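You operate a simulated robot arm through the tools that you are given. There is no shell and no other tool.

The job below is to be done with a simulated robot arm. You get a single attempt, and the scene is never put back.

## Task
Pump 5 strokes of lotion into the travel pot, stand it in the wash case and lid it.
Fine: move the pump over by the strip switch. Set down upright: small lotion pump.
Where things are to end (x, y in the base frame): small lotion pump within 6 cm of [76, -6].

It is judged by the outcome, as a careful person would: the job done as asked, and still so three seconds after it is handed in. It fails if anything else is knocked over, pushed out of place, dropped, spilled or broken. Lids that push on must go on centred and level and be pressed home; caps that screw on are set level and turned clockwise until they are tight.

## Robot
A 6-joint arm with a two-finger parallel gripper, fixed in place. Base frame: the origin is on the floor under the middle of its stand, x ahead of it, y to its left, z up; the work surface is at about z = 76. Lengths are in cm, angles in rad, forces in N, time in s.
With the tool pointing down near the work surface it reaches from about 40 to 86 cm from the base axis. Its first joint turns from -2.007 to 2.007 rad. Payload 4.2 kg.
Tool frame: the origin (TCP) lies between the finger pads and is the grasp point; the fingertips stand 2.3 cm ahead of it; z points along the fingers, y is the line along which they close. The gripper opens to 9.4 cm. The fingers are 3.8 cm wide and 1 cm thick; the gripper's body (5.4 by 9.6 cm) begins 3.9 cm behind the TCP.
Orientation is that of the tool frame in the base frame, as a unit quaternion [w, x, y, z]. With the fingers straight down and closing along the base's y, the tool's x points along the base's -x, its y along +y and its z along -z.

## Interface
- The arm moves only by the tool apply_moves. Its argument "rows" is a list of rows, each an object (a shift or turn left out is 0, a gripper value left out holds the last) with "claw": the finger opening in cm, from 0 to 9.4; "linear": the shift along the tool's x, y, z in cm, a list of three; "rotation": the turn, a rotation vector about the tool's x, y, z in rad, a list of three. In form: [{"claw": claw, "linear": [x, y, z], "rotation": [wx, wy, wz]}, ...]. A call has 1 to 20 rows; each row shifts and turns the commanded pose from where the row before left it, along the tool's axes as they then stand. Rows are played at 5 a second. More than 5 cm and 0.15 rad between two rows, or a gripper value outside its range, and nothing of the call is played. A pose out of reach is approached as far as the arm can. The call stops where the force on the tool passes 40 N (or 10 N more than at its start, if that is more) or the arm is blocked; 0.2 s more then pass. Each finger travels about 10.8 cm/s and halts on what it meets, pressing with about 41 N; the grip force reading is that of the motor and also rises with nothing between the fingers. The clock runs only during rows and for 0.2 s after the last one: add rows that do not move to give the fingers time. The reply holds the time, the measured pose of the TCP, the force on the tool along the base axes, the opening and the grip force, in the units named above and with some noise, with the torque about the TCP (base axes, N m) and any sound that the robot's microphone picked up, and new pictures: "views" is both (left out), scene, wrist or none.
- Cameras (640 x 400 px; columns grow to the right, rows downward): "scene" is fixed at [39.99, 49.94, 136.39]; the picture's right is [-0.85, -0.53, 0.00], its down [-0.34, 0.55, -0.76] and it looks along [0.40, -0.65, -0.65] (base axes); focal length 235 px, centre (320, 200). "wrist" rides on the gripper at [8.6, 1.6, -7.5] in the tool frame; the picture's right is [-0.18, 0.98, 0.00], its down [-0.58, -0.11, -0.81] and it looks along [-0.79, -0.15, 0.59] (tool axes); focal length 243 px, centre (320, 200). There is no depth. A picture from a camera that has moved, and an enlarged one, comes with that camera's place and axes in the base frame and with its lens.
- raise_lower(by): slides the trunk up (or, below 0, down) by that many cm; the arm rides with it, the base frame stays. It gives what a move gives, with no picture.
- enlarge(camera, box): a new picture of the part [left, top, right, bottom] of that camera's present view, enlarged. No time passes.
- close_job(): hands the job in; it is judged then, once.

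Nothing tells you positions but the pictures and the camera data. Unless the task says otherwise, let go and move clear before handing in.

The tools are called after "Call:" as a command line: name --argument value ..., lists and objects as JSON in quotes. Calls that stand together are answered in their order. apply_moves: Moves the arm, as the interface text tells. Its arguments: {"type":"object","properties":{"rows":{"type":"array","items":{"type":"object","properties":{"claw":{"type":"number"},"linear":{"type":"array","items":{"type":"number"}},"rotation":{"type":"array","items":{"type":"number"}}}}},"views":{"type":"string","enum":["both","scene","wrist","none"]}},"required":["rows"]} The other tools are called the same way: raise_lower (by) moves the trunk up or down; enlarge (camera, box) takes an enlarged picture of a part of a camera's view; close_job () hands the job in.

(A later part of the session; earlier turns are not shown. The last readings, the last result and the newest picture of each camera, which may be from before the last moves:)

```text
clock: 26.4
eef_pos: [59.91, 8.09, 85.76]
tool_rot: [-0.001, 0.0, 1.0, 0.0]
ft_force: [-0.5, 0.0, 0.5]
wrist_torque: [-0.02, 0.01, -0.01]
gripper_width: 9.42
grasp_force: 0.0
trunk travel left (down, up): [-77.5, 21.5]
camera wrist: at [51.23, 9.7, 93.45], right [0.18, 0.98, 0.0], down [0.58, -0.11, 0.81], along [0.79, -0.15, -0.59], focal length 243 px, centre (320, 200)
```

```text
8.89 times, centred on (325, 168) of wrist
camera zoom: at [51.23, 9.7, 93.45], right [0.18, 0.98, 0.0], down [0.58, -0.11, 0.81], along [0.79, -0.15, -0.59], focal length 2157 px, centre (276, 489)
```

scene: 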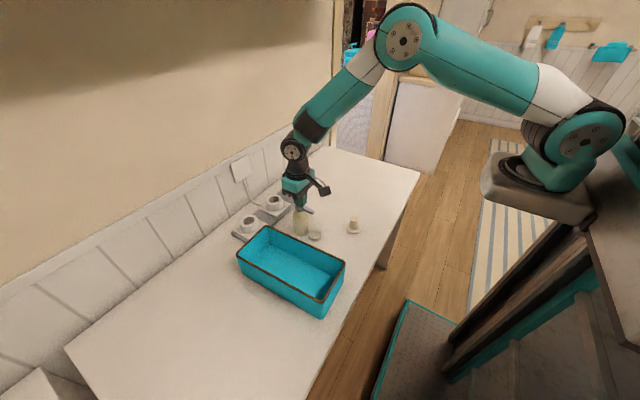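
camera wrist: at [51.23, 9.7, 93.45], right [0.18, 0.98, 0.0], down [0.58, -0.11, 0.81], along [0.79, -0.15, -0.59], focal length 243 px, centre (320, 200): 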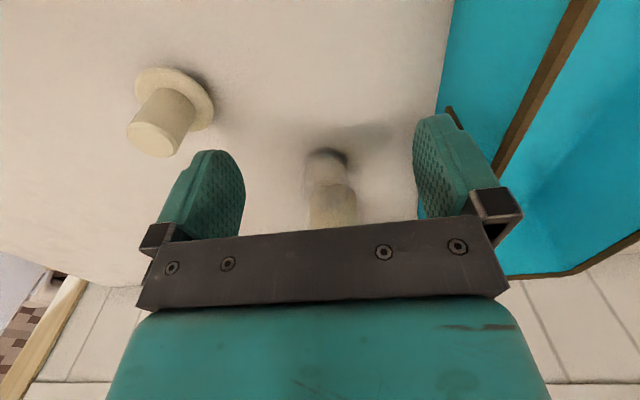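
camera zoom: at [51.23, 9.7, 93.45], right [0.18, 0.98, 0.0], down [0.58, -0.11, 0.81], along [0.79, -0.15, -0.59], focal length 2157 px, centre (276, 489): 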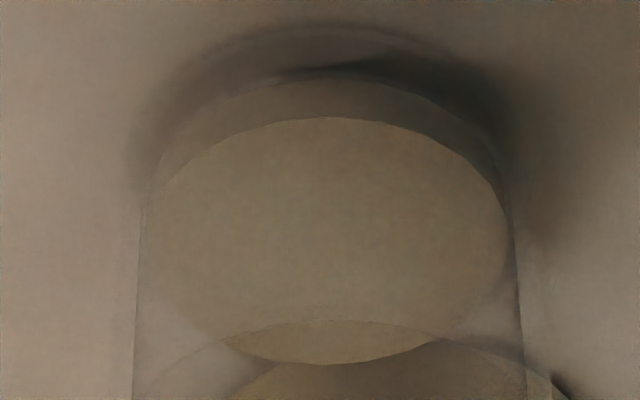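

Thickness per press and total are close to consistent with every press counting, but the first press showed nothing, so I want a sharper measurement. I'll move the camera closer to the pot, keeping clear of pot, nozzle and lid.

Call:
apply_moves --rows '[{"linear": [-1.75, -0.85, 1.8]}, {"linear": [-1.75, -0.85, 1.8]}, {"linear": [0, 0, 1.6]}, {}, {}]' --views "wrist"

Call:
enlarge --camera "wrist" --box '[300, 145, 380, 225]'

Call:
enlarge --camera "wrist" --box '[320, 145, 360, 185]'

```text
clock: 27.6
eef_pos: [63.42, 6.36, 80.75]
tool_rot: [0.0, -0.001, 1.0, 0.0]
ft_force: [-0.3, 0.0, 0.9]
wrist_torque: [-0.02, 0.01, 0.03]
gripper_width: 9.41
grasp_force: 0.1
trunk travel left (down, up): [-77.5, 21.5]
camera wrist: at [54.68, 8.02, 88.3], right [0.18, 0.98, 0.0], down [0.58, -0.11, 0.81], along [0.79, -0.15, -0.59], focal length 243 px, centre (320, 200)
```

wrist: 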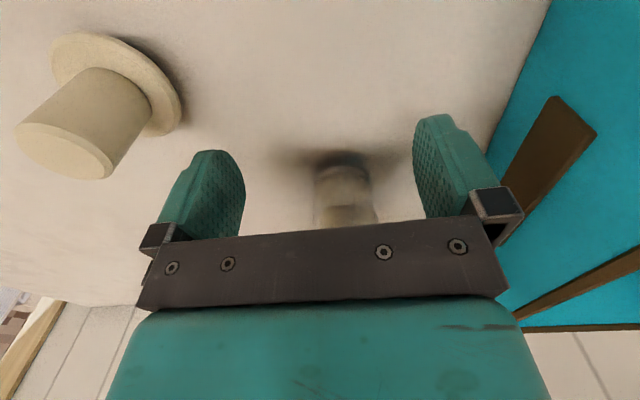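

```text
5.00 times, centred on (340, 185) of wrist
camera zoom: at [54.68, 8.02, 88.3], right [0.18, 0.98, 0.0], down [0.58, -0.11, 0.81], along [0.79, -0.15, -0.59], focal length 1213 px, centre (220, 275)
```

zoom: 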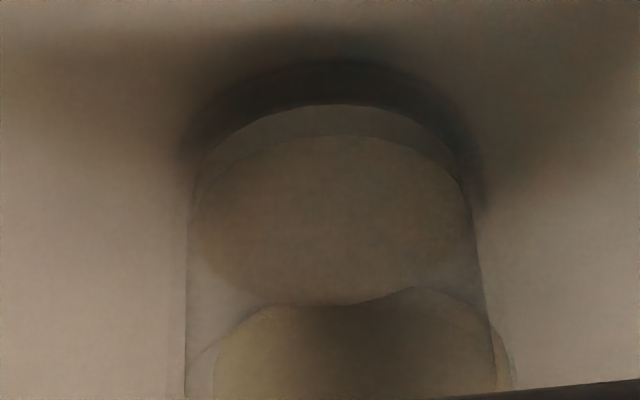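

```text
10.00 times, centred on (340, 165) of wrist
camera zoom: at [54.68, 8.02, 88.3], right [0.18, 0.98, 0.0], down [0.58, -0.11, 0.81], along [0.79, -0.15, -0.59], focal length 2426 px, centre (120, 550)
```

zoom: 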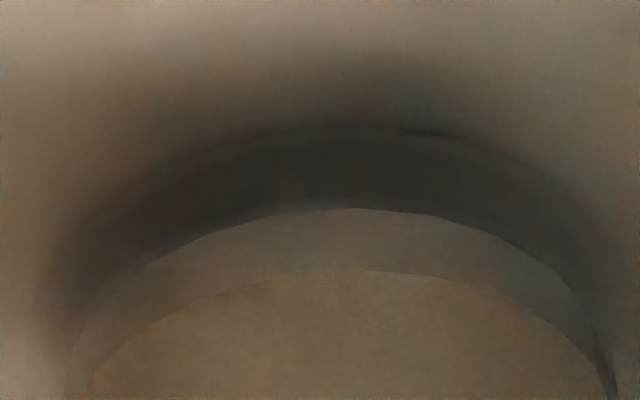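

The layer now measures about 0.58–0.60 cm: roughly 0.15 cm per press, fitting four presses. I'll return over the pump head for press 5.

Call:
apply_moves --rows '[{"linear": [0, 0, -5]}, {"linear": [0, 0, -5]}, {"linear": [0, 0, -4.6], "claw": 0}, {"linear": [-3.44, 0.233, 0]}, {"linear": [-3.43, 0.233, 0]}, {"linear": [-3.43, 0.234, 0]}, {}, {"linear": [0, 0, 1.5]}, {"linear": [0, 0, 1.5]}, {}]' --views "none"

```text
clock: 29.8
eef_pos: [73.72, 6.84, 92.38]
tool_rot: [0.0, 0.0, 1.0, 0.0]
ft_force: [-1.7, -0.1, 0.5]
wrist_torque: [0.04, 0.02, 0.0]
gripper_width: 0.01
grasp_force: 41.6
trunk travel left (down, up): [-77.5, 21.5]
```

Back over the head, no contact. Making press 5.

Call:
apply_moves --rows '[{"linear": [0, 0.1, 0.4]}, {"linear": [0, 0, 0.4]}, {"linear": [0, 0, 0.4]}, {"linear": [0, 0, 0.4]}, {"linear": [0, 0, 0.4]}, {}]' --views "scene"

Call:
enlarge --camera "scene" --box '[300, 220, 332, 245]'

```text
clock: 31.2
eef_pos: [73.64, 7.11, 90.39]
tool_rot: [0.001, 0.0, 1.0, 0.0]
ft_force: [-2.1, -0.7, 14.0]
wrist_torque: [-0.01, 0.04, 0.05]
gripper_width: 0.0
grasp_force: 41.0
trunk travel left (down, up): [-77.5, 21.5]
heard: click
```

scene: 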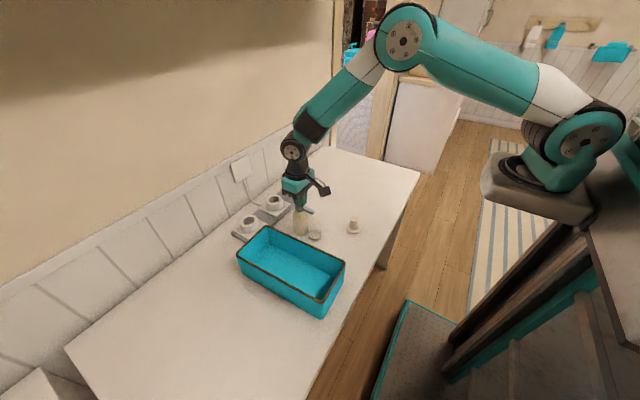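

```text
16.00 times, centred on (316, 232) of scene
camera zoom: at [39.99, 49.94, 136.39], right [-0.85, -0.53, 0.0], down [-0.34, 0.55, -0.76], along [0.4, -0.65, -0.65], focal length 3759 px, centre (384, -320)
```

zoom: 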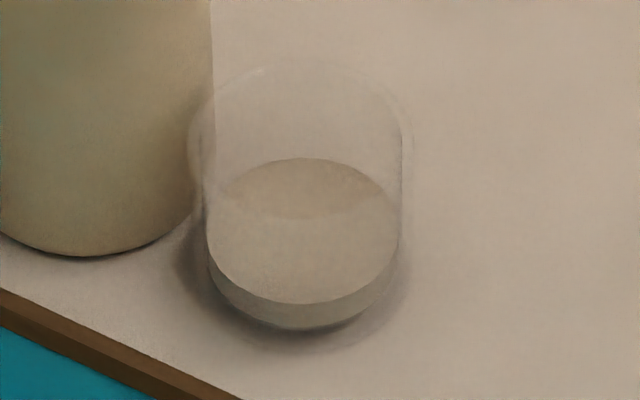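

Press 5 clicked and the level rose by the same step. Since nothing showed after the first press, I'll release and re-measure the layer from the same two close viewpoints before deciding whether another stroke is needed.

Call:
apply_moves --rows '[{"linear": [0, 0, -0.5]}, {"linear": [0, 0, -0.5]}, {"linear": [0, 0, -0.5]}, {"linear": [0, 0, -0.5]}, {"linear": [0, 0, -3]}, {"linear": [3.45, 0.23, 0]}, {"linear": [3.45, 0.23, 0]}, {"linear": [3.45, 0.23, 0], "claw": 9.4}, {"linear": [3.45, 0.23, 0]}, {"linear": [0, 0, 4]}, {"linear": [0, 0, 4]}, {"linear": [0, 0, 1.4]}, {}, {}]' --views "both"

Call:
enlarge --camera "wrist" --box '[305, 145, 345, 190]'

Call:
enlarge --camera "scene" --box '[300, 220, 332, 245]'

Call:
enlarge --camera "wrist" --box '[315, 145, 339, 165]'

```text
clock: 34.2
eef_pos: [59.93, 7.97, 85.83]
tool_rot: [0.001, 0.0, 1.0, 0.0]
ft_force: [0.5, -0.3, -0.1]
wrist_torque: [-0.04, 0.0, 0.0]
gripper_width: 9.4
grasp_force: 0.2
trunk travel left (down, up): [-77.5, 21.5]
camera wrist: at [51.23, 9.65, 93.45], right [0.18, 0.98, 0.0], down [0.58, -0.11, 0.81], along [0.79, -0.15, -0.59], focal length 243 px, centre (320, 200)
```

scene: 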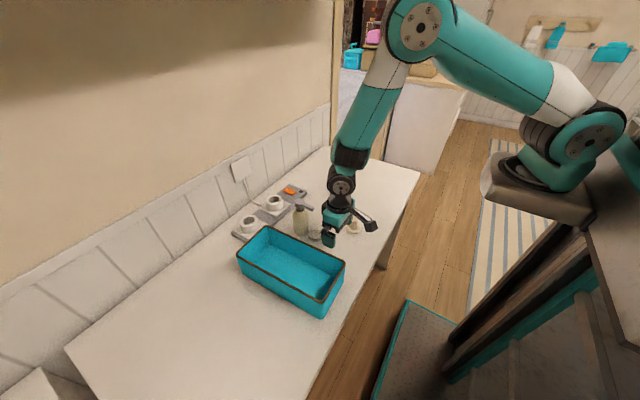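
wrist: 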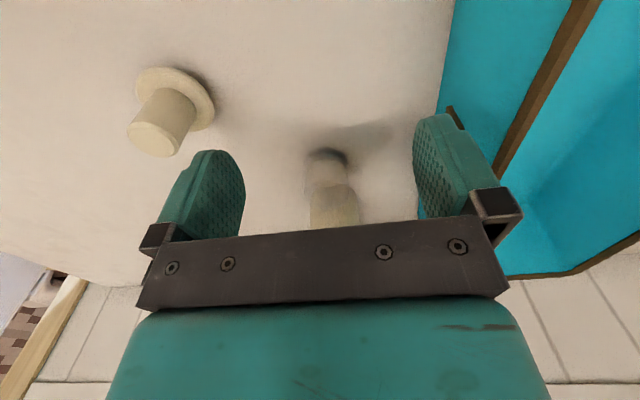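

```text
8.89 times, centred on (325, 168) of wrist
camera zoom: at [51.23, 9.65, 93.45], right [0.18, 0.98, 0.0], down [0.58, -0.11, 0.81], along [0.79, -0.15, -0.59], focal length 2157 px, centre (276, 489)
```

zoom: 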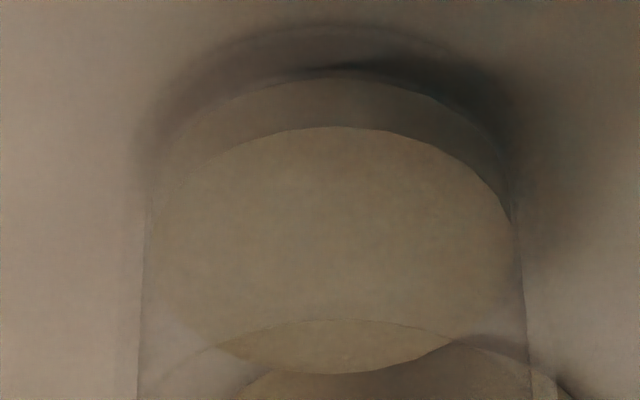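

```text
16.00 times, centred on (316, 232) of scene
camera zoom: at [39.99, 49.94, 136.39], right [-0.85, -0.53, 0.0], down [-0.34, 0.55, -0.76], along [0.4, -0.65, -0.65], focal length 3759 px, centre (384, -320)
```

zoom: 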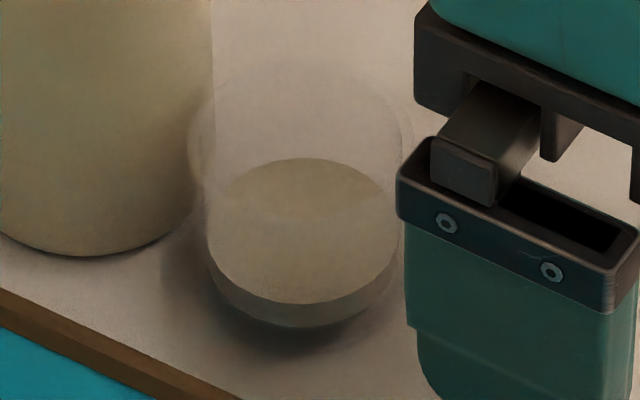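

```text
16.00 times, centred on (327, 155) of wrist
camera zoom: at [51.23, 9.65, 93.45], right [0.18, 0.98, 0.0], down [0.58, -0.11, 0.81], along [0.79, -0.15, -0.59], focal length 3882 px, centre (208, 920)
```

zoom: 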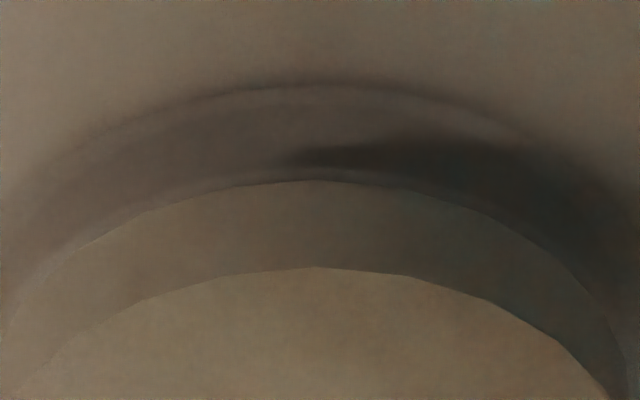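

The layer is now about 0.73 cm with a steady 0.146 cm step per press, and the line through all measurements passes through zero at no presses. So all five presses are in the pot; the first thin film just wasn't visible. Next I'll move the pump by gripping its head from above, starting by hovering with the fingers partly open.

Call:
apply_moves --rows '[{"linear": [0, 0, -5]}, {"linear": [0, 0, -5], "claw": 4.6}, {"linear": [-3.45, -0.24, 0]}, {"linear": [-3.45, -0.24, 0]}, {"linear": [-3.45, -0.24, 0]}, {"linear": [-3.4, -0.24, 0]}, {"linear": [0, 0, 2]}, {}, {}]' --views "both"

Call:
enlarge --camera "wrist" --box '[240, 60, 420, 220]'

Call:
enlarge --camera "scene" --box '[280, 175, 336, 225]'

```text
clock: 36.2
eef_pos: [73.58, 6.97, 93.89]
tool_rot: [0.001, 0.0, 1.0, 0.0]
ft_force: [-0.4, 0.2, -0.1]
wrist_torque: [-0.02, 0.0, 0.0]
gripper_width: 4.59
grasp_force: 0.1
trunk travel left (down, up): [-77.5, 21.5]
camera wrist: at [64.95, 8.66, 101.41], right [0.18, 0.98, 0.0], down [0.58, -0.11, 0.81], along [0.79, -0.15, -0.59], focal length 243 px, centre (320, 200)
```

scene: 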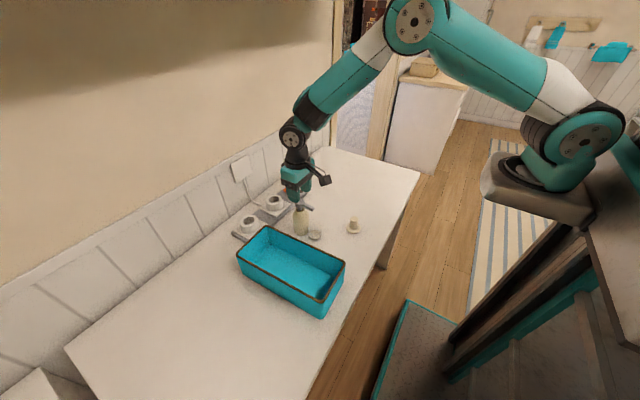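
wrist: 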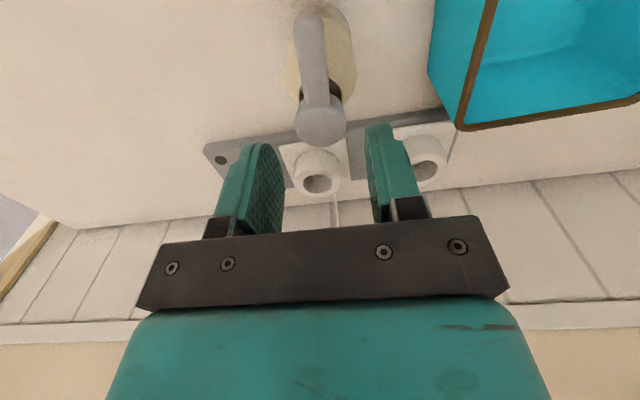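

```text
2.50 times, centred on (330, 140) of wrist
camera zoom: at [64.95, 8.66, 101.41], right [0.18, 0.98, 0.0], down [0.58, -0.11, 0.81], along [0.79, -0.15, -0.59], focal length 606 px, centre (295, 350)
```

zoom: 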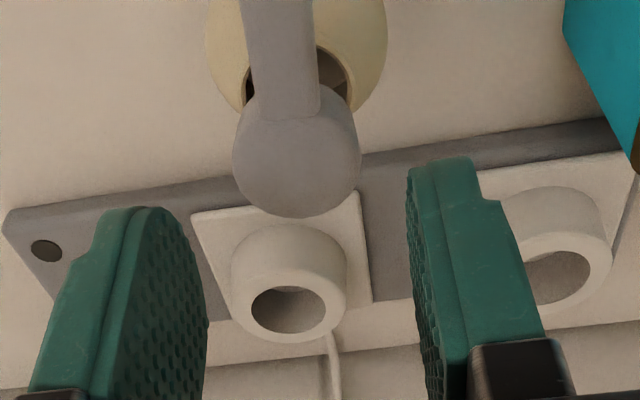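

```text
8.00 times, centred on (308, 200) of scene
camera zoom: at [39.99, 49.94, 136.39], right [-0.85, -0.53, 0.0], down [-0.34, 0.55, -0.76], along [0.4, -0.65, -0.65], focal length 1879 px, centre (416, 200)
```

zoom: 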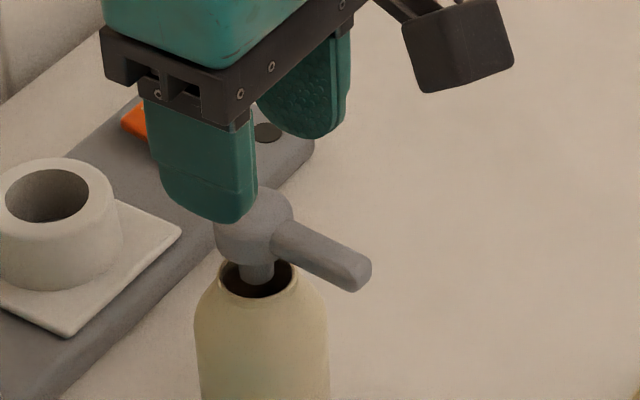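

Fingers straddle the head centrally (head centre ≈ (73.65, 7.05)). I'll lower to head height with the fingers still open, then check.

Call:
apply_moves --rows '[{"linear": [0, 0, 1.5]}, {"linear": [0, 0, 1.5]}, {"linear": [0, 0, 1.2]}, {"linear": [0, 0, 0.5]}, {}]' --views "both"

Call:
enlarge --camera "wrist" --box '[240, 60, 420, 220]'

Call:
enlarge --camera "scene" --box '[280, 175, 336, 225]'

```text
clock: 37.4
eef_pos: [73.68, 6.99, 89.24]
tool_rot: [0.001, 0.001, 1.0, 0.0]
ft_force: [-0.3, 0.5, 0.4]
wrist_torque: [-0.01, 0.01, 0.01]
gripper_width: 4.6
grasp_force: 0.0
trunk travel left (down, up): [-77.5, 21.5]
camera wrist: at [64.99, 8.69, 96.76], right [0.18, 0.98, 0.0], down [0.58, -0.11, 0.81], along [0.79, -0.15, -0.59], focal length 243 px, centre (320, 200)
```

scene: 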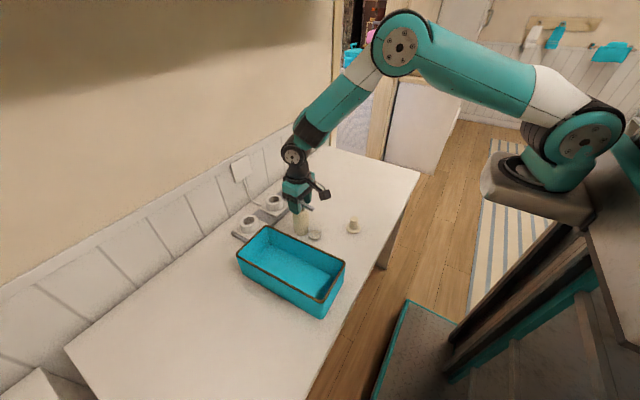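
wrist: 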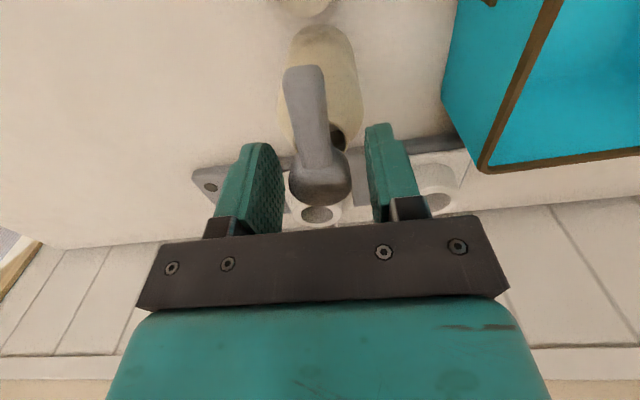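

```text
2.50 times, centred on (330, 140) of wrist
camera zoom: at [64.99, 8.69, 96.76], right [0.18, 0.98, 0.0], down [0.58, -0.11, 0.81], along [0.79, -0.15, -0.59], focal length 606 px, centre (295, 350)
```

zoom: 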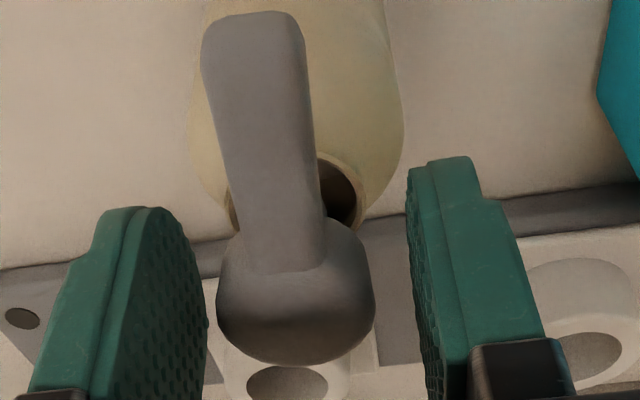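

```text
8.00 times, centred on (308, 200) of scene
camera zoom: at [39.99, 49.94, 136.39], right [-0.85, -0.53, 0.0], down [-0.34, 0.55, -0.76], along [0.4, -0.65, -0.65], focal length 1879 px, centre (416, 200)
```

zoom: 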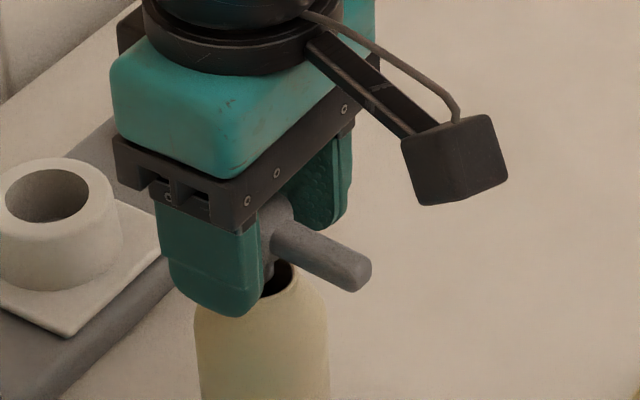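

The head is between the pads, tips just above the bottle's neck. I'll nudge slightly and close slowly onto the head.

Call:
apply_moves --rows '[{"linear": [0, -0.08, 0], "claw": 3.6}, {"claw": 3.3}, {"claw": 3.1}, {"claw": 2.9}, {"claw": 2.7}, {"claw": 2.5}, {}, {}]' --views "both"

Call:
enlarge --camera "wrist" --box '[240, 60, 420, 220]'

Call:
enlarge --camera "scene" --box '[280, 185, 336, 245]'

```text
clock: 39.2
eef_pos: [73.63, 6.87, 89.18]
tool_rot: [0.0, 0.0, 1.0, 0.0]
ft_force: [0.0, -0.3, 0.2]
wrist_torque: [0.09, -0.04, 0.02]
gripper_width: 3.0
grasp_force: 41.0
trunk travel left (down, up): [-77.5, 21.5]
camera wrist: at [64.97, 8.61, 96.78], right [0.18, 0.98, 0.0], down [0.58, -0.11, 0.81], along [0.79, -0.15, -0.59], focal length 243 px, centre (320, 200)
```

scene: 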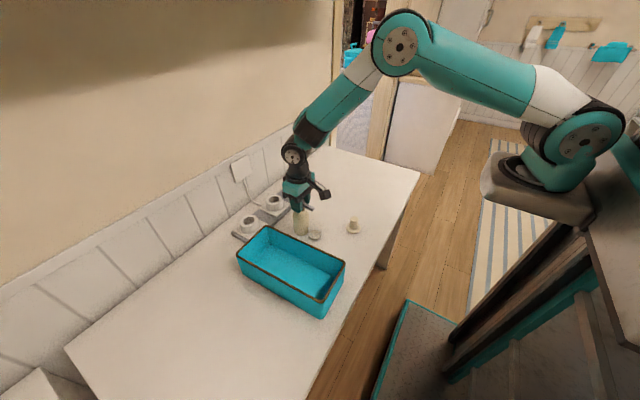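
wrist: 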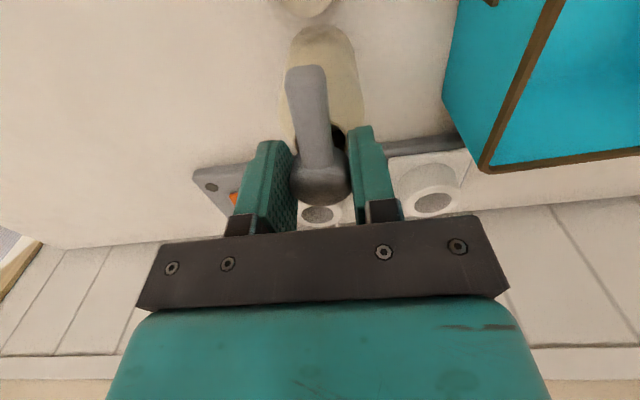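

```text
2.50 times, centred on (330, 140) of wrist
camera zoom: at [64.97, 8.61, 96.78], right [0.18, 0.98, 0.0], down [0.58, -0.11, 0.81], along [0.79, -0.15, -0.59], focal length 606 px, centre (295, 350)
```

zoom: 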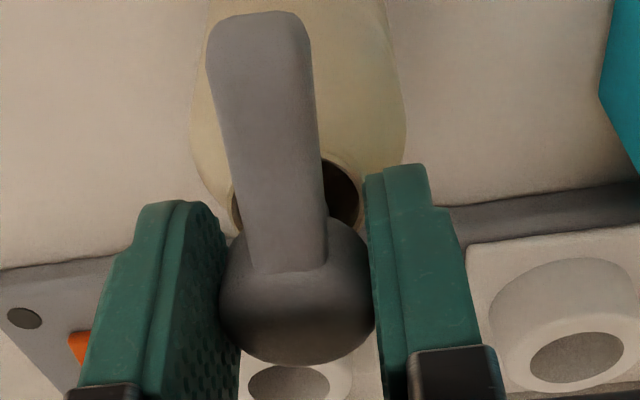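

```text
6.67 times, centred on (308, 215) of scene
camera zoom: at [39.99, 49.94, 136.39], right [-0.85, -0.53, 0.0], down [-0.34, 0.55, -0.76], along [0.4, -0.65, -0.65], focal length 1566 px, centre (400, 100)
```

zoom: 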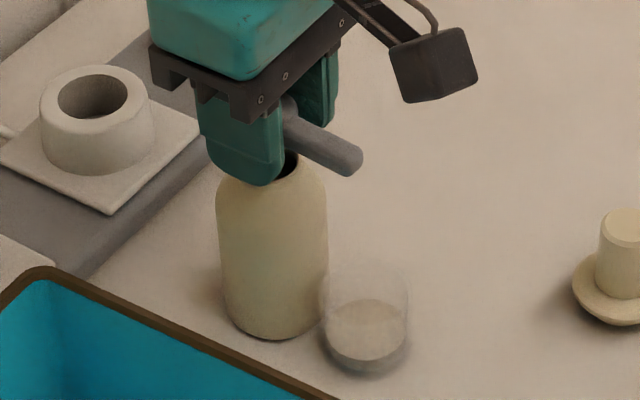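

The grip is on the head at 3.0 cm and the bottle hasn't shifted. Lifting slowly by a small amount first to verify it comes up as one.

Call:
apply_moves --rows '[{"linear": [0, 0, -0.3]}, {"linear": [0, 0, -0.4]}, {"linear": [0, 0, -0.5]}, {"linear": [0, 0, -0.6]}, {}]' --views "scene"

Call:
enlarge --camera "scene" --box '[280, 185, 336, 245]'

```text
clock: 40.4
eef_pos: [73.56, 6.9, 90.97]
tool_rot: [-0.001, 0.0, 1.0, 0.0]
ft_force: [0.5, 0.8, -2.5]
wrist_torque: [0.02, -0.03, 0.02]
gripper_width: 3.0
grasp_force: 40.5
trunk travel left (down, up): [-77.5, 21.5]
```

scene: 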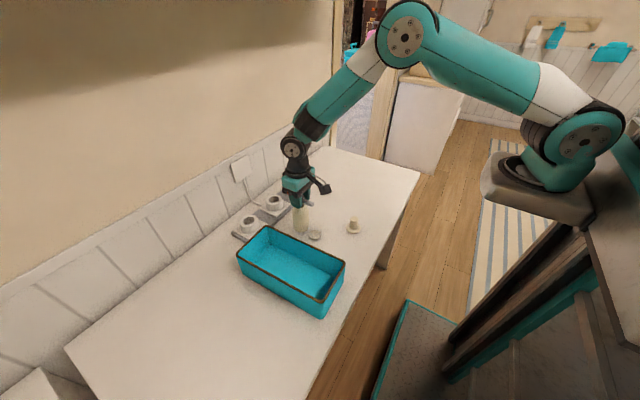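

```text
6.67 times, centred on (308, 215) of scene
camera zoom: at [39.99, 49.94, 136.39], right [-0.85, -0.53, 0.0], down [-0.34, 0.55, -0.76], along [0.4, -0.65, -0.65], focal length 1566 px, centre (400, 100)
```

zoom: 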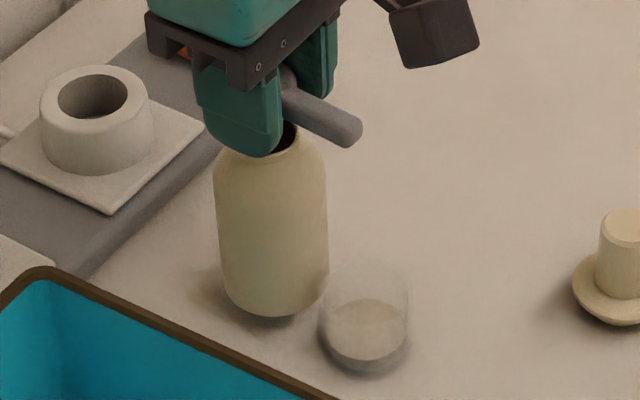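

The pump hangs upright from the grip (about 2.5 N weight), clear of the pot. I'll lift a little more and carry it over toward (76, -6).

Call:
apply_moves --rows '[{"linear": [0, 0, -0.6]}, {"linear": [0, 0, -0.6]}, {"linear": [-0.1, -0.6, 0]}, {"linear": [-0.2, -1.2, 0]}, {"linear": [-0.27, -1.5, 0]}, {"linear": [-0.27, -1.5, 0]}, {"linear": [-0.27, -1.5, 0]}, {"linear": [-0.27, -1.5, 0]}, {"linear": [-0.27, -1.5, 0]}, {"linear": [-0.27, -1.5, 0]}, {"linear": [-0.2, -1.2, 0]}, {"linear": [-0.16, -0.7, 0]}, {}, {}]' --views "both"

Call:
enlarge --camera "scene" --box '[280, 165, 344, 225]'

```text
clock: 43.4
eef_pos: [75.9, -5.7, 92.16]
tool_rot: [0.0, 0.0, 1.0, 0.0]
ft_force: [-1.0, 0.3, -1.7]
wrist_torque: [-0.05, 0.03, 0.03]
gripper_width: 2.99
grasp_force: 41.1
trunk travel left (down, up): [-77.5, 21.5]
camera wrist: at [67.23, -4.12, 99.79], right [0.18, 0.98, 0.0], down [0.58, -0.11, 0.81], along [0.79, -0.15, -0.59], focal length 243 px, centre (320, 200)
```

scene: 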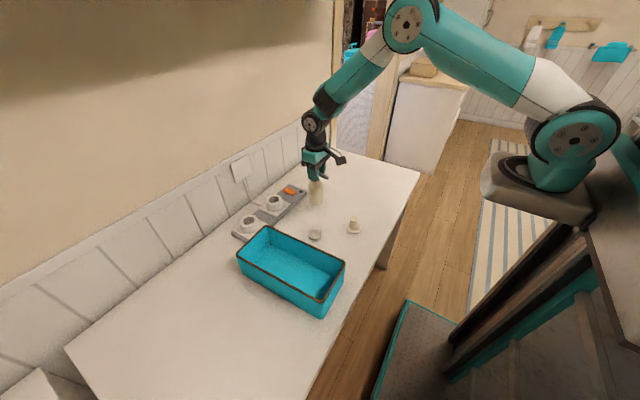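
wrist: 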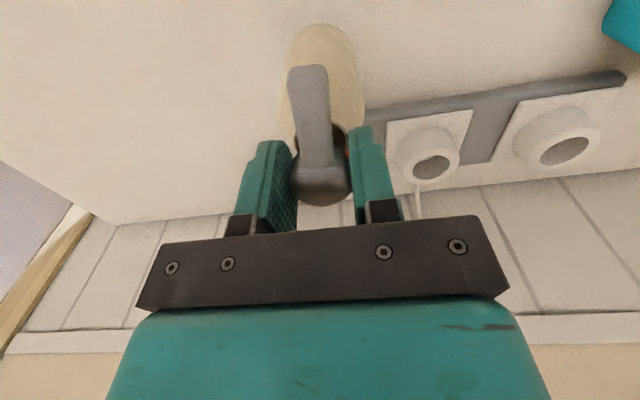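

```text
6.67 times, centred on (312, 195) of scene
camera zoom: at [39.99, 49.94, 136.39], right [-0.85, -0.53, 0.0], down [-0.34, 0.55, -0.76], along [0.4, -0.65, -0.65], focal length 1566 px, centre (373, 233)
```

zoom: 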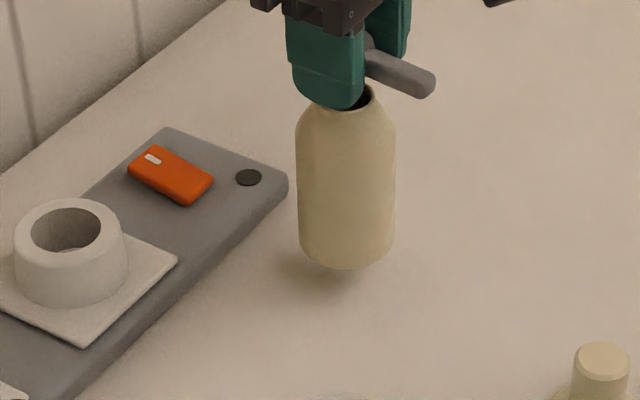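

The pump is hanging over the clear table spot beside the switch. Lowering it back by the same height it was raised.

Call:
apply_moves --rows '[{"linear": [0, 0, 0.6]}, {"linear": [0, 0, 0.6]}, {"linear": [0, 0, 0.6]}, {"linear": [0, 0, 0.5]}, {"linear": [0, 0, 0.3]}, {"linear": [0, 0, 0.2]}, {"linear": [0, 0, 0.1]}, {}, {}]' --views "scene"

Call:
enlarge --camera "scene" --box '[280, 165, 344, 225]'

```text
clock: 45.4
eef_pos: [76.04, -5.74, 89.22]
tool_rot: [0.0, 0.0, 1.0, 0.0]
ft_force: [-0.4, -0.2, -2.0]
wrist_torque: [0.06, 0.03, -0.01]
gripper_width: 3.01
grasp_force: 40.6
trunk travel left (down, up): [-77.5, 21.5]
```

scene: 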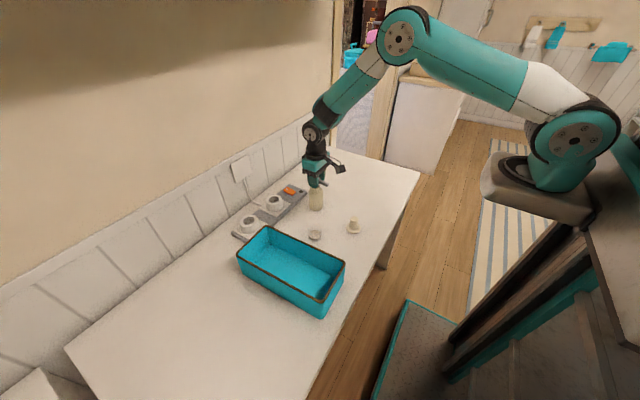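

```text
6.67 times, centred on (312, 195) of scene
camera zoom: at [39.99, 49.94, 136.39], right [-0.85, -0.53, 0.0], down [-0.34, 0.55, -0.76], along [0.4, -0.65, -0.65], focal length 1566 px, centre (373, 233)
```

zoom: 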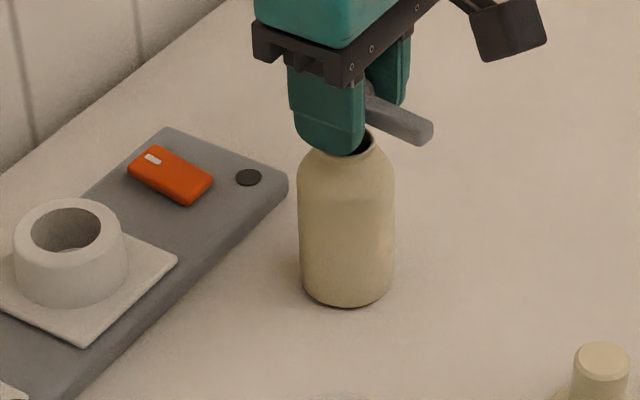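

It still carries about 2 N, so it's a hair above the table. Lowering in 1 mm steps until the weight is taken.

Call:
apply_moves --rows '[{"linear": [0, 0, 0.1]}, {"linear": [0, 0, 0.1]}, {}, {}]' --views "none"

```text
clock: 46.4
eef_pos: [75.91, -5.81, 89.18]
tool_rot: [0.0, -0.001, 1.0, 0.0]
ft_force: [0.3, -0.3, 0.4]
wrist_torque: [0.06, 0.03, 0.03]
gripper_width: 2.98
grasp_force: 41.0
trunk travel left (down, up): [-77.5, 21.5]
```

The weight is on the table now. Opening gently and rising straight up.

Call:
apply_moves --rows '[{"claw": 3.3}, {"claw": 3.8}, {"claw": 4.6}, {}, {"linear": [0, 0, -1.5]}, {"linear": [0, 0, -2.5]}, {"linear": [0, 0, -3]}, {"linear": [0, 0, -3]}, {}]' --views "both"

Call:
enlarge --camera "scene" --box '[280, 165, 344, 225]'

Call:
enlarge --camera "scene" --box '[290, 205, 370, 255]'

```text
clock: 48.4
eef_pos: [76.01, -5.76, 99.05]
tool_rot: [0.0, -0.001, 1.0, 0.0]
ft_force: [-0.2, 0.0, 0.2]
wrist_torque: [0.02, 0.01, 0.01]
gripper_width: 4.62
grasp_force: 0.1
trunk travel left (down, up): [-77.5, 21.5]
camera wrist: at [67.31, -4.15, 106.66], right [0.18, 0.98, 0.0], down [0.58, -0.11, 0.81], along [0.79, -0.15, -0.59], focal length 243 px, centre (320, 200)
```

scene: 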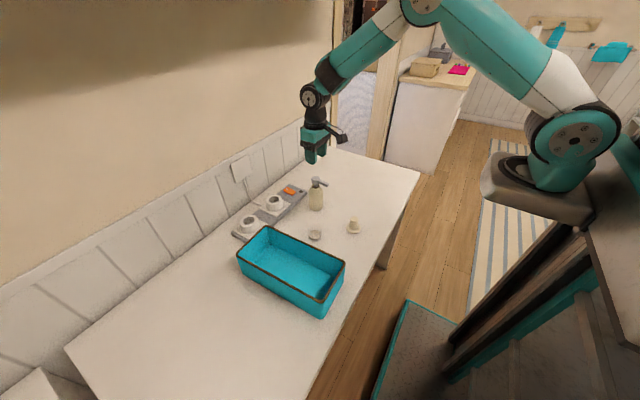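
wrist: 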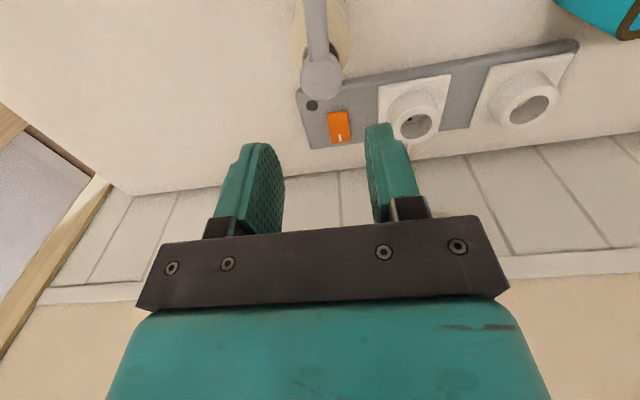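

```text
6.67 times, centred on (312, 195) of scene
camera zoom: at [39.99, 49.94, 136.39], right [-0.85, -0.53, 0.0], down [-0.34, 0.55, -0.76], along [0.4, -0.65, -0.65], focal length 1566 px, centre (373, 233)
```

zoom: 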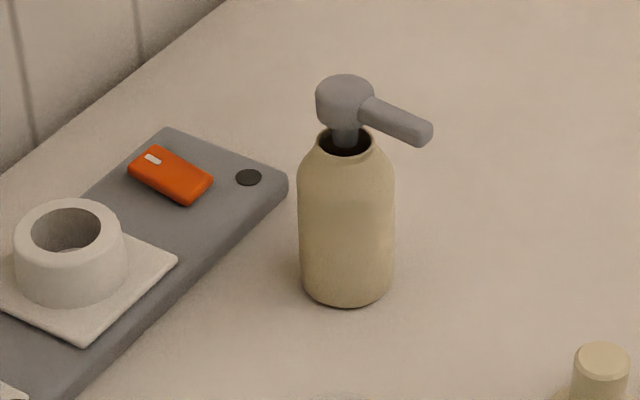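

```text
8.00 times, centred on (330, 230) of scene
camera zoom: at [39.99, 49.94, 136.39], right [-0.85, -0.53, 0.0], down [-0.34, 0.55, -0.76], along [0.4, -0.65, -0.65], focal length 1879 px, centre (240, -40)
```

zoom: 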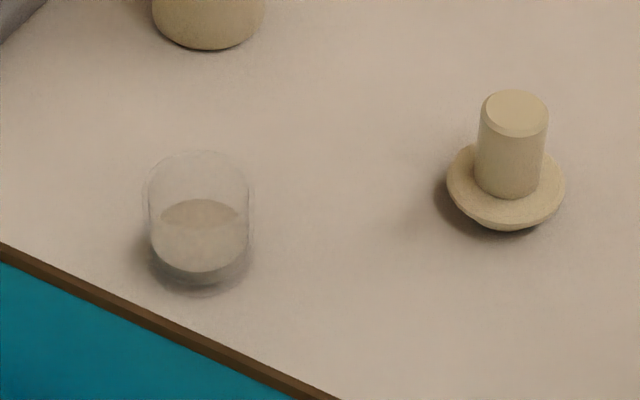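

The pump stands upright at about (76, -5.8). Now I'll go back over the pot with the fingers open to measure its position precisely.

Call:
apply_moves --rows '[{"linear": [3.6, 3.1, 0.5], "claw": 9.4}, {"linear": [3.6, 3.1, 0.5]}, {"linear": [3.6, 3.1, 0.5]}, {"linear": [3.6, 3.1, 0.5]}, {"linear": [0, 0, 3]}, {}, {}]' --views "both"

Call:
enlarge --camera "wrist" --box '[295, 60, 375, 140]'

```text
clock: 50.0
eef_pos: [61.67, 6.75, 93.99]
tool_rot: [0.0, 0.0, 1.0, 0.0]
ft_force: [0.2, 0.2, 0.0]
wrist_torque: [0.01, -0.01, -0.02]
gripper_width: 9.4
grasp_force: 0.1
trunk travel left (down, up): [-77.5, 21.5]
camera wrist: at [52.93, 8.37, 101.7], right [0.18, 0.98, 0.0], down [0.58, -0.11, 0.81], along [0.79, -0.15, -0.59], focal length 243 px, centre (320, 200)
```

scene: 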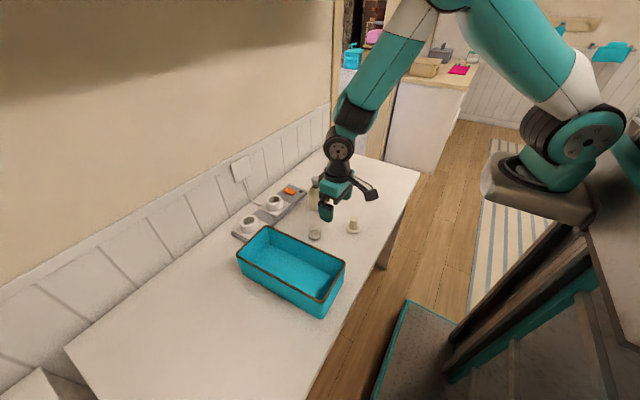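
wrist: 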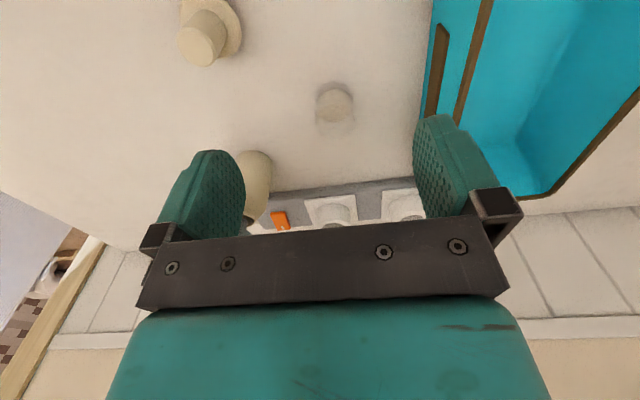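

```text
5.00 times, centred on (335, 100) of wrist
camera zoom: at [52.93, 8.37, 101.7], right [0.18, 0.98, 0.0], down [0.58, -0.11, 0.81], along [0.79, -0.15, -0.59], focal length 1213 px, centre (245, 700)
```

zoom: 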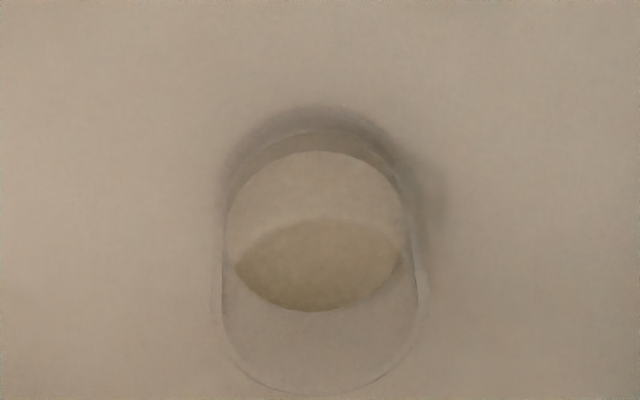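

The pot is at about (68.45, 7.0), rim near z 80.2, outer diameter ≈ 4.35. I'll align over it, descend with open fingers part way, and verify.

Call:
apply_moves --rows '[{"linear": [-3.4, 0.13, 0]}, {"linear": [-3.38, 0.12, 0]}, {"linear": [0, 0, 3.5], "claw": 7}, {"linear": [0, 0, 3.5]}, {"linear": [0, 0, 3]}, {}, {}]' --views "both"

Call:
enlarge --camera "wrist" --box '[220, 60, 420, 230]'

Call:
enlarge --camera "scene" --box '[285, 205, 349, 250]'

```text
clock: 51.6
eef_pos: [68.2, 6.99, 84.12]
tool_rot: [0.0, 0.0, 1.0, 0.0]
ft_force: [0.5, -0.5, -0.2]
wrist_torque: [0.01, 0.04, 0.04]
gripper_width: 7.01
grasp_force: 0.1
trunk travel left (down, up): [-77.5, 21.5]
camera wrist: at [59.53, 8.56, 91.64], right [0.18, 0.98, 0.0], down [0.58, -0.11, 0.81], along [0.79, -0.15, -0.59], focal length 243 px, centre (320, 200)
```

scene: 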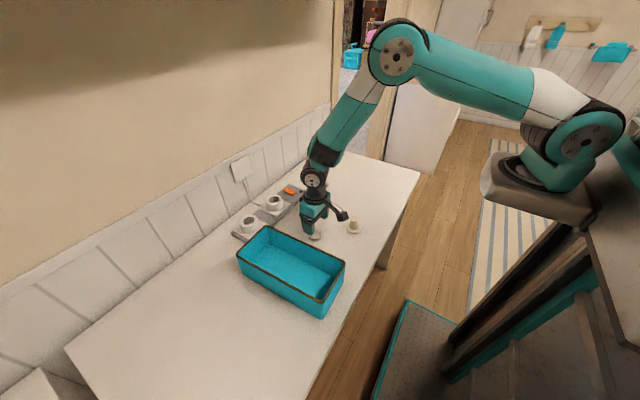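
wrist: 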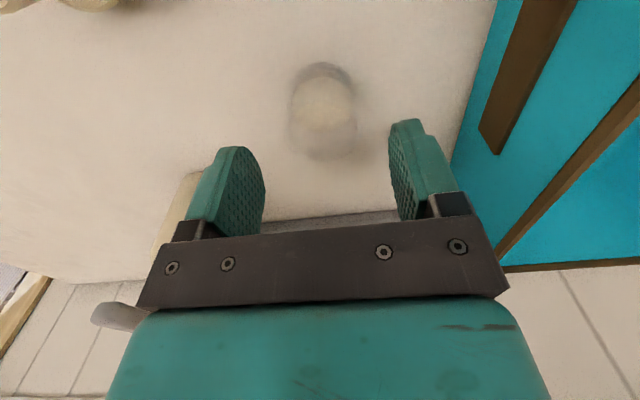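

```text
2.35 times, centred on (320, 145) of wrist
camera zoom: at [59.53, 8.56, 91.64], right [0.18, 0.98, 0.0], down [0.58, -0.11, 0.81], along [0.79, -0.15, -0.59], focal length 571 px, centre (320, 329)
```

zoom: 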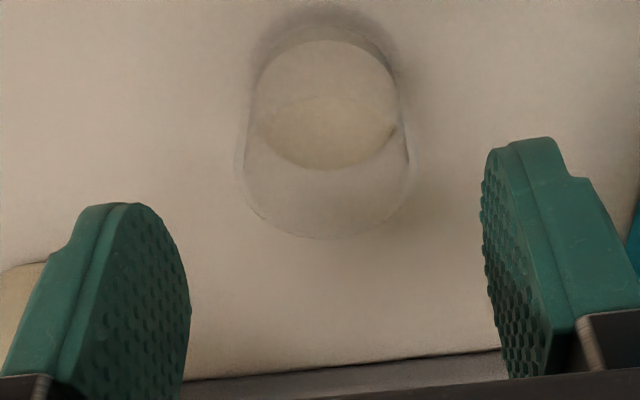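

```text
8.89 times, centred on (317, 228) of scene
camera zoom: at [39.99, 49.94, 136.39], right [-0.85, -0.53, 0.0], down [-0.34, 0.55, -0.76], along [0.4, -0.65, -0.65], focal length 2088 px, centre (347, -44)
```

zoom: 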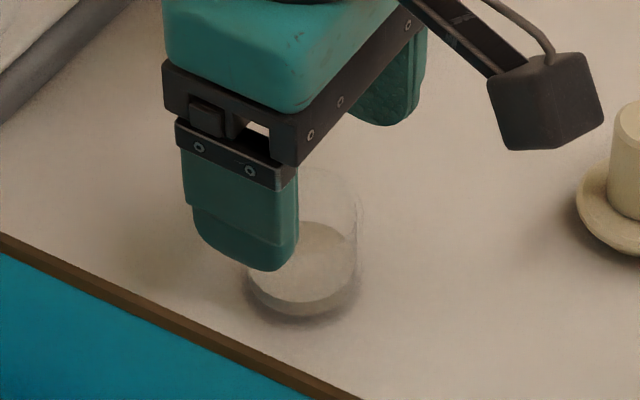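

The pot is centred between the pads. Descending to grip its upper half and closing in small steps.

Call:
apply_moves --rows '[{"linear": [0, 0, 1.5]}, {"linear": [0, 0, 1.5]}, {"linear": [0, 0, 1.0], "claw": 6}, {"claw": 5.2}, {"claw": 4.8}, {"claw": 4.6}, {"claw": 4.4}, {"claw": 4.2}, {"claw": 4.0}, {}, {}]' --views "both"

Call:
enlarge --camera "wrist" --box '[220, 60, 420, 230]'

Call:
enlarge --camera "scene" --box '[285, 205, 349, 250]'

```text
clock: 54.0
eef_pos: [68.25, 6.99, 80.1]
tool_rot: [0.0, 0.0, 1.0, -0.001]
ft_force: [0.1, 0.2, -0.5]
wrist_torque: [0.0, 0.0, -0.03]
gripper_width: 4.51
grasp_force: 40.7
trunk travel left (down, up): [-77.5, 21.5]
camera wrist: at [59.59, 8.53, 87.69], right [0.18, 0.98, 0.0], down [0.58, -0.11, 0.81], along [0.79, -0.15, -0.59], focal length 243 px, centre (320, 200)
```

scene: 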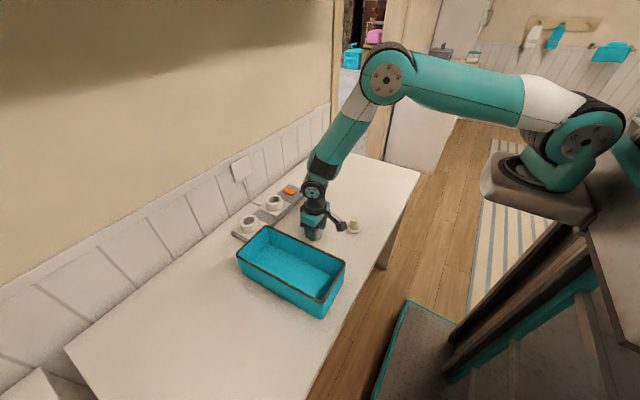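
wrist: 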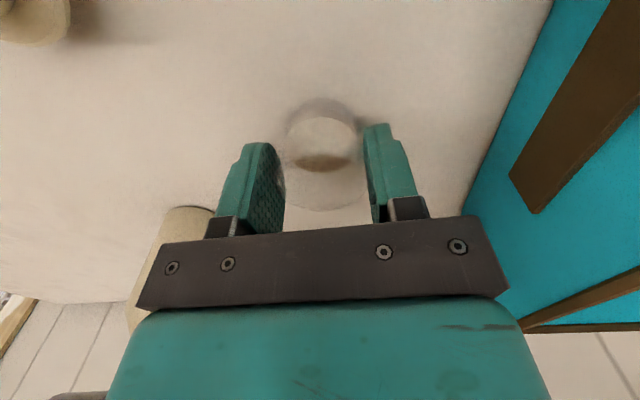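

```text
2.35 times, centred on (320, 145) of wrist
camera zoom: at [59.59, 8.53, 87.69], right [0.18, 0.98, 0.0], down [0.58, -0.11, 0.81], along [0.79, -0.15, -0.59], focal length 571 px, centre (320, 329)
```

zoom: 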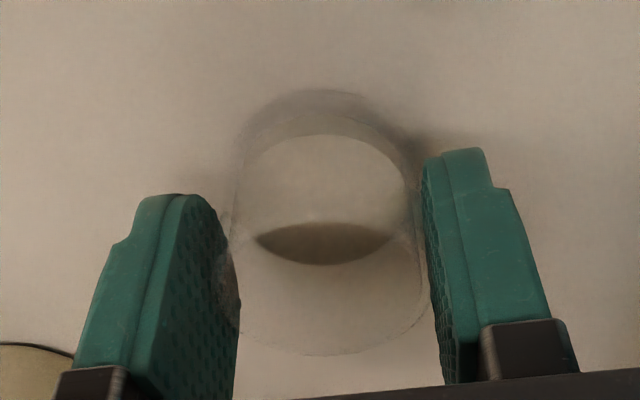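

```text
8.89 times, centred on (317, 228) of scene
camera zoom: at [39.99, 49.94, 136.39], right [-0.85, -0.53, 0.0], down [-0.34, 0.55, -0.76], along [0.4, -0.65, -0.65], focal length 2088 px, centre (347, -44)
```

zoom: 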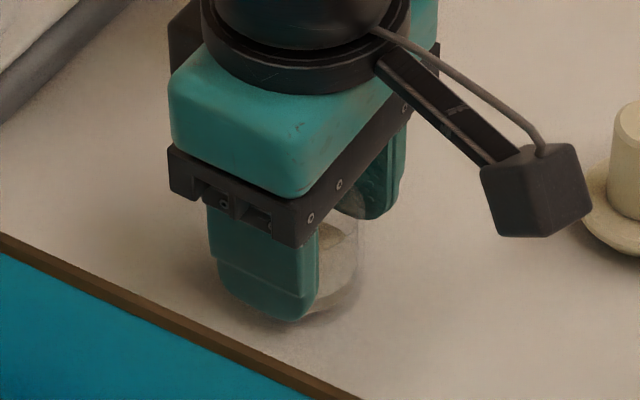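

Pot gripped at 4.5 cm. Lifting gently and straight up, then checking it is held upright.

Call:
apply_moves --rows '[{"linear": [0, 0, -0.3]}, {"linear": [0, 0, -0.6]}, {"linear": [0, 0, -1.0]}, {"linear": [0, 0, -1.5]}, {"linear": [0, 0, -1.8]}, {"linear": [0, 0, -1.8]}, {"linear": [0, 0, -1.8]}, {"linear": [0, 0, -1.5]}, {"linear": [0, 0, -0.9]}, {"linear": [0, 0, -0.5]}, {}]' --views "both"

Call:
enlarge --camera "scene" --box '[275, 175, 355, 250]'

```text
clock: 56.4
eef_pos: [68.42, 6.83, 91.75]
tool_rot: [0.001, 0.0, 1.0, -0.001]
ft_force: [0.0, -0.4, -0.5]
wrist_torque: [0.03, 0.0, 0.0]
gripper_width: 4.5
grasp_force: 41.3
trunk travel left (down, up): [-77.5, 21.5]
camera wrist: at [59.66, 8.52, 99.4], right [0.18, 0.98, 0.0], down [0.58, -0.11, 0.81], along [0.79, -0.15, -0.59], focal length 243 px, centre (320, 200)
```

scene: 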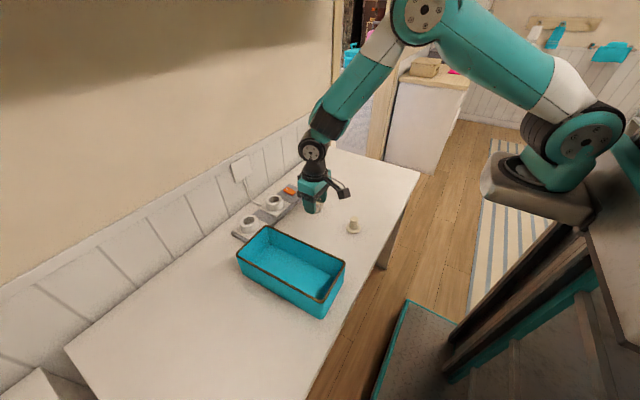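
wrist: 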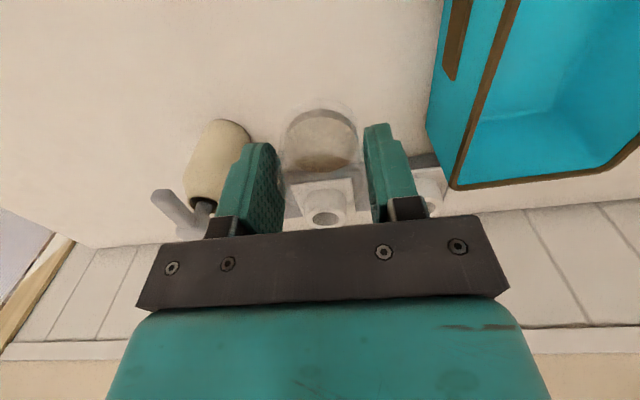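

```text
5.33 times, centred on (315, 212) of scene
camera zoom: at [39.99, 49.94, 136.39], right [-0.85, -0.53, 0.0], down [-0.34, 0.55, -0.76], along [0.4, -0.65, -0.65], focal length 1253 px, centre (347, 133)
```

zoom: 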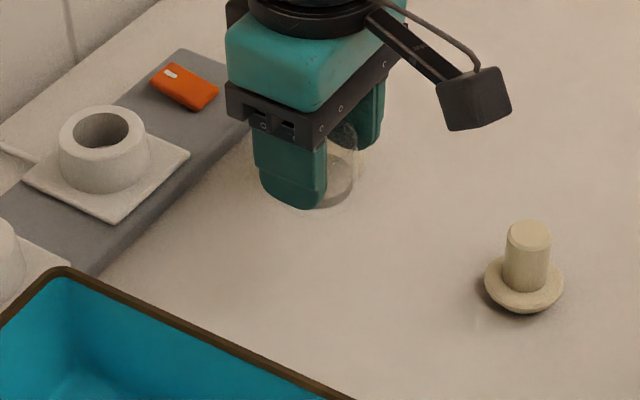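

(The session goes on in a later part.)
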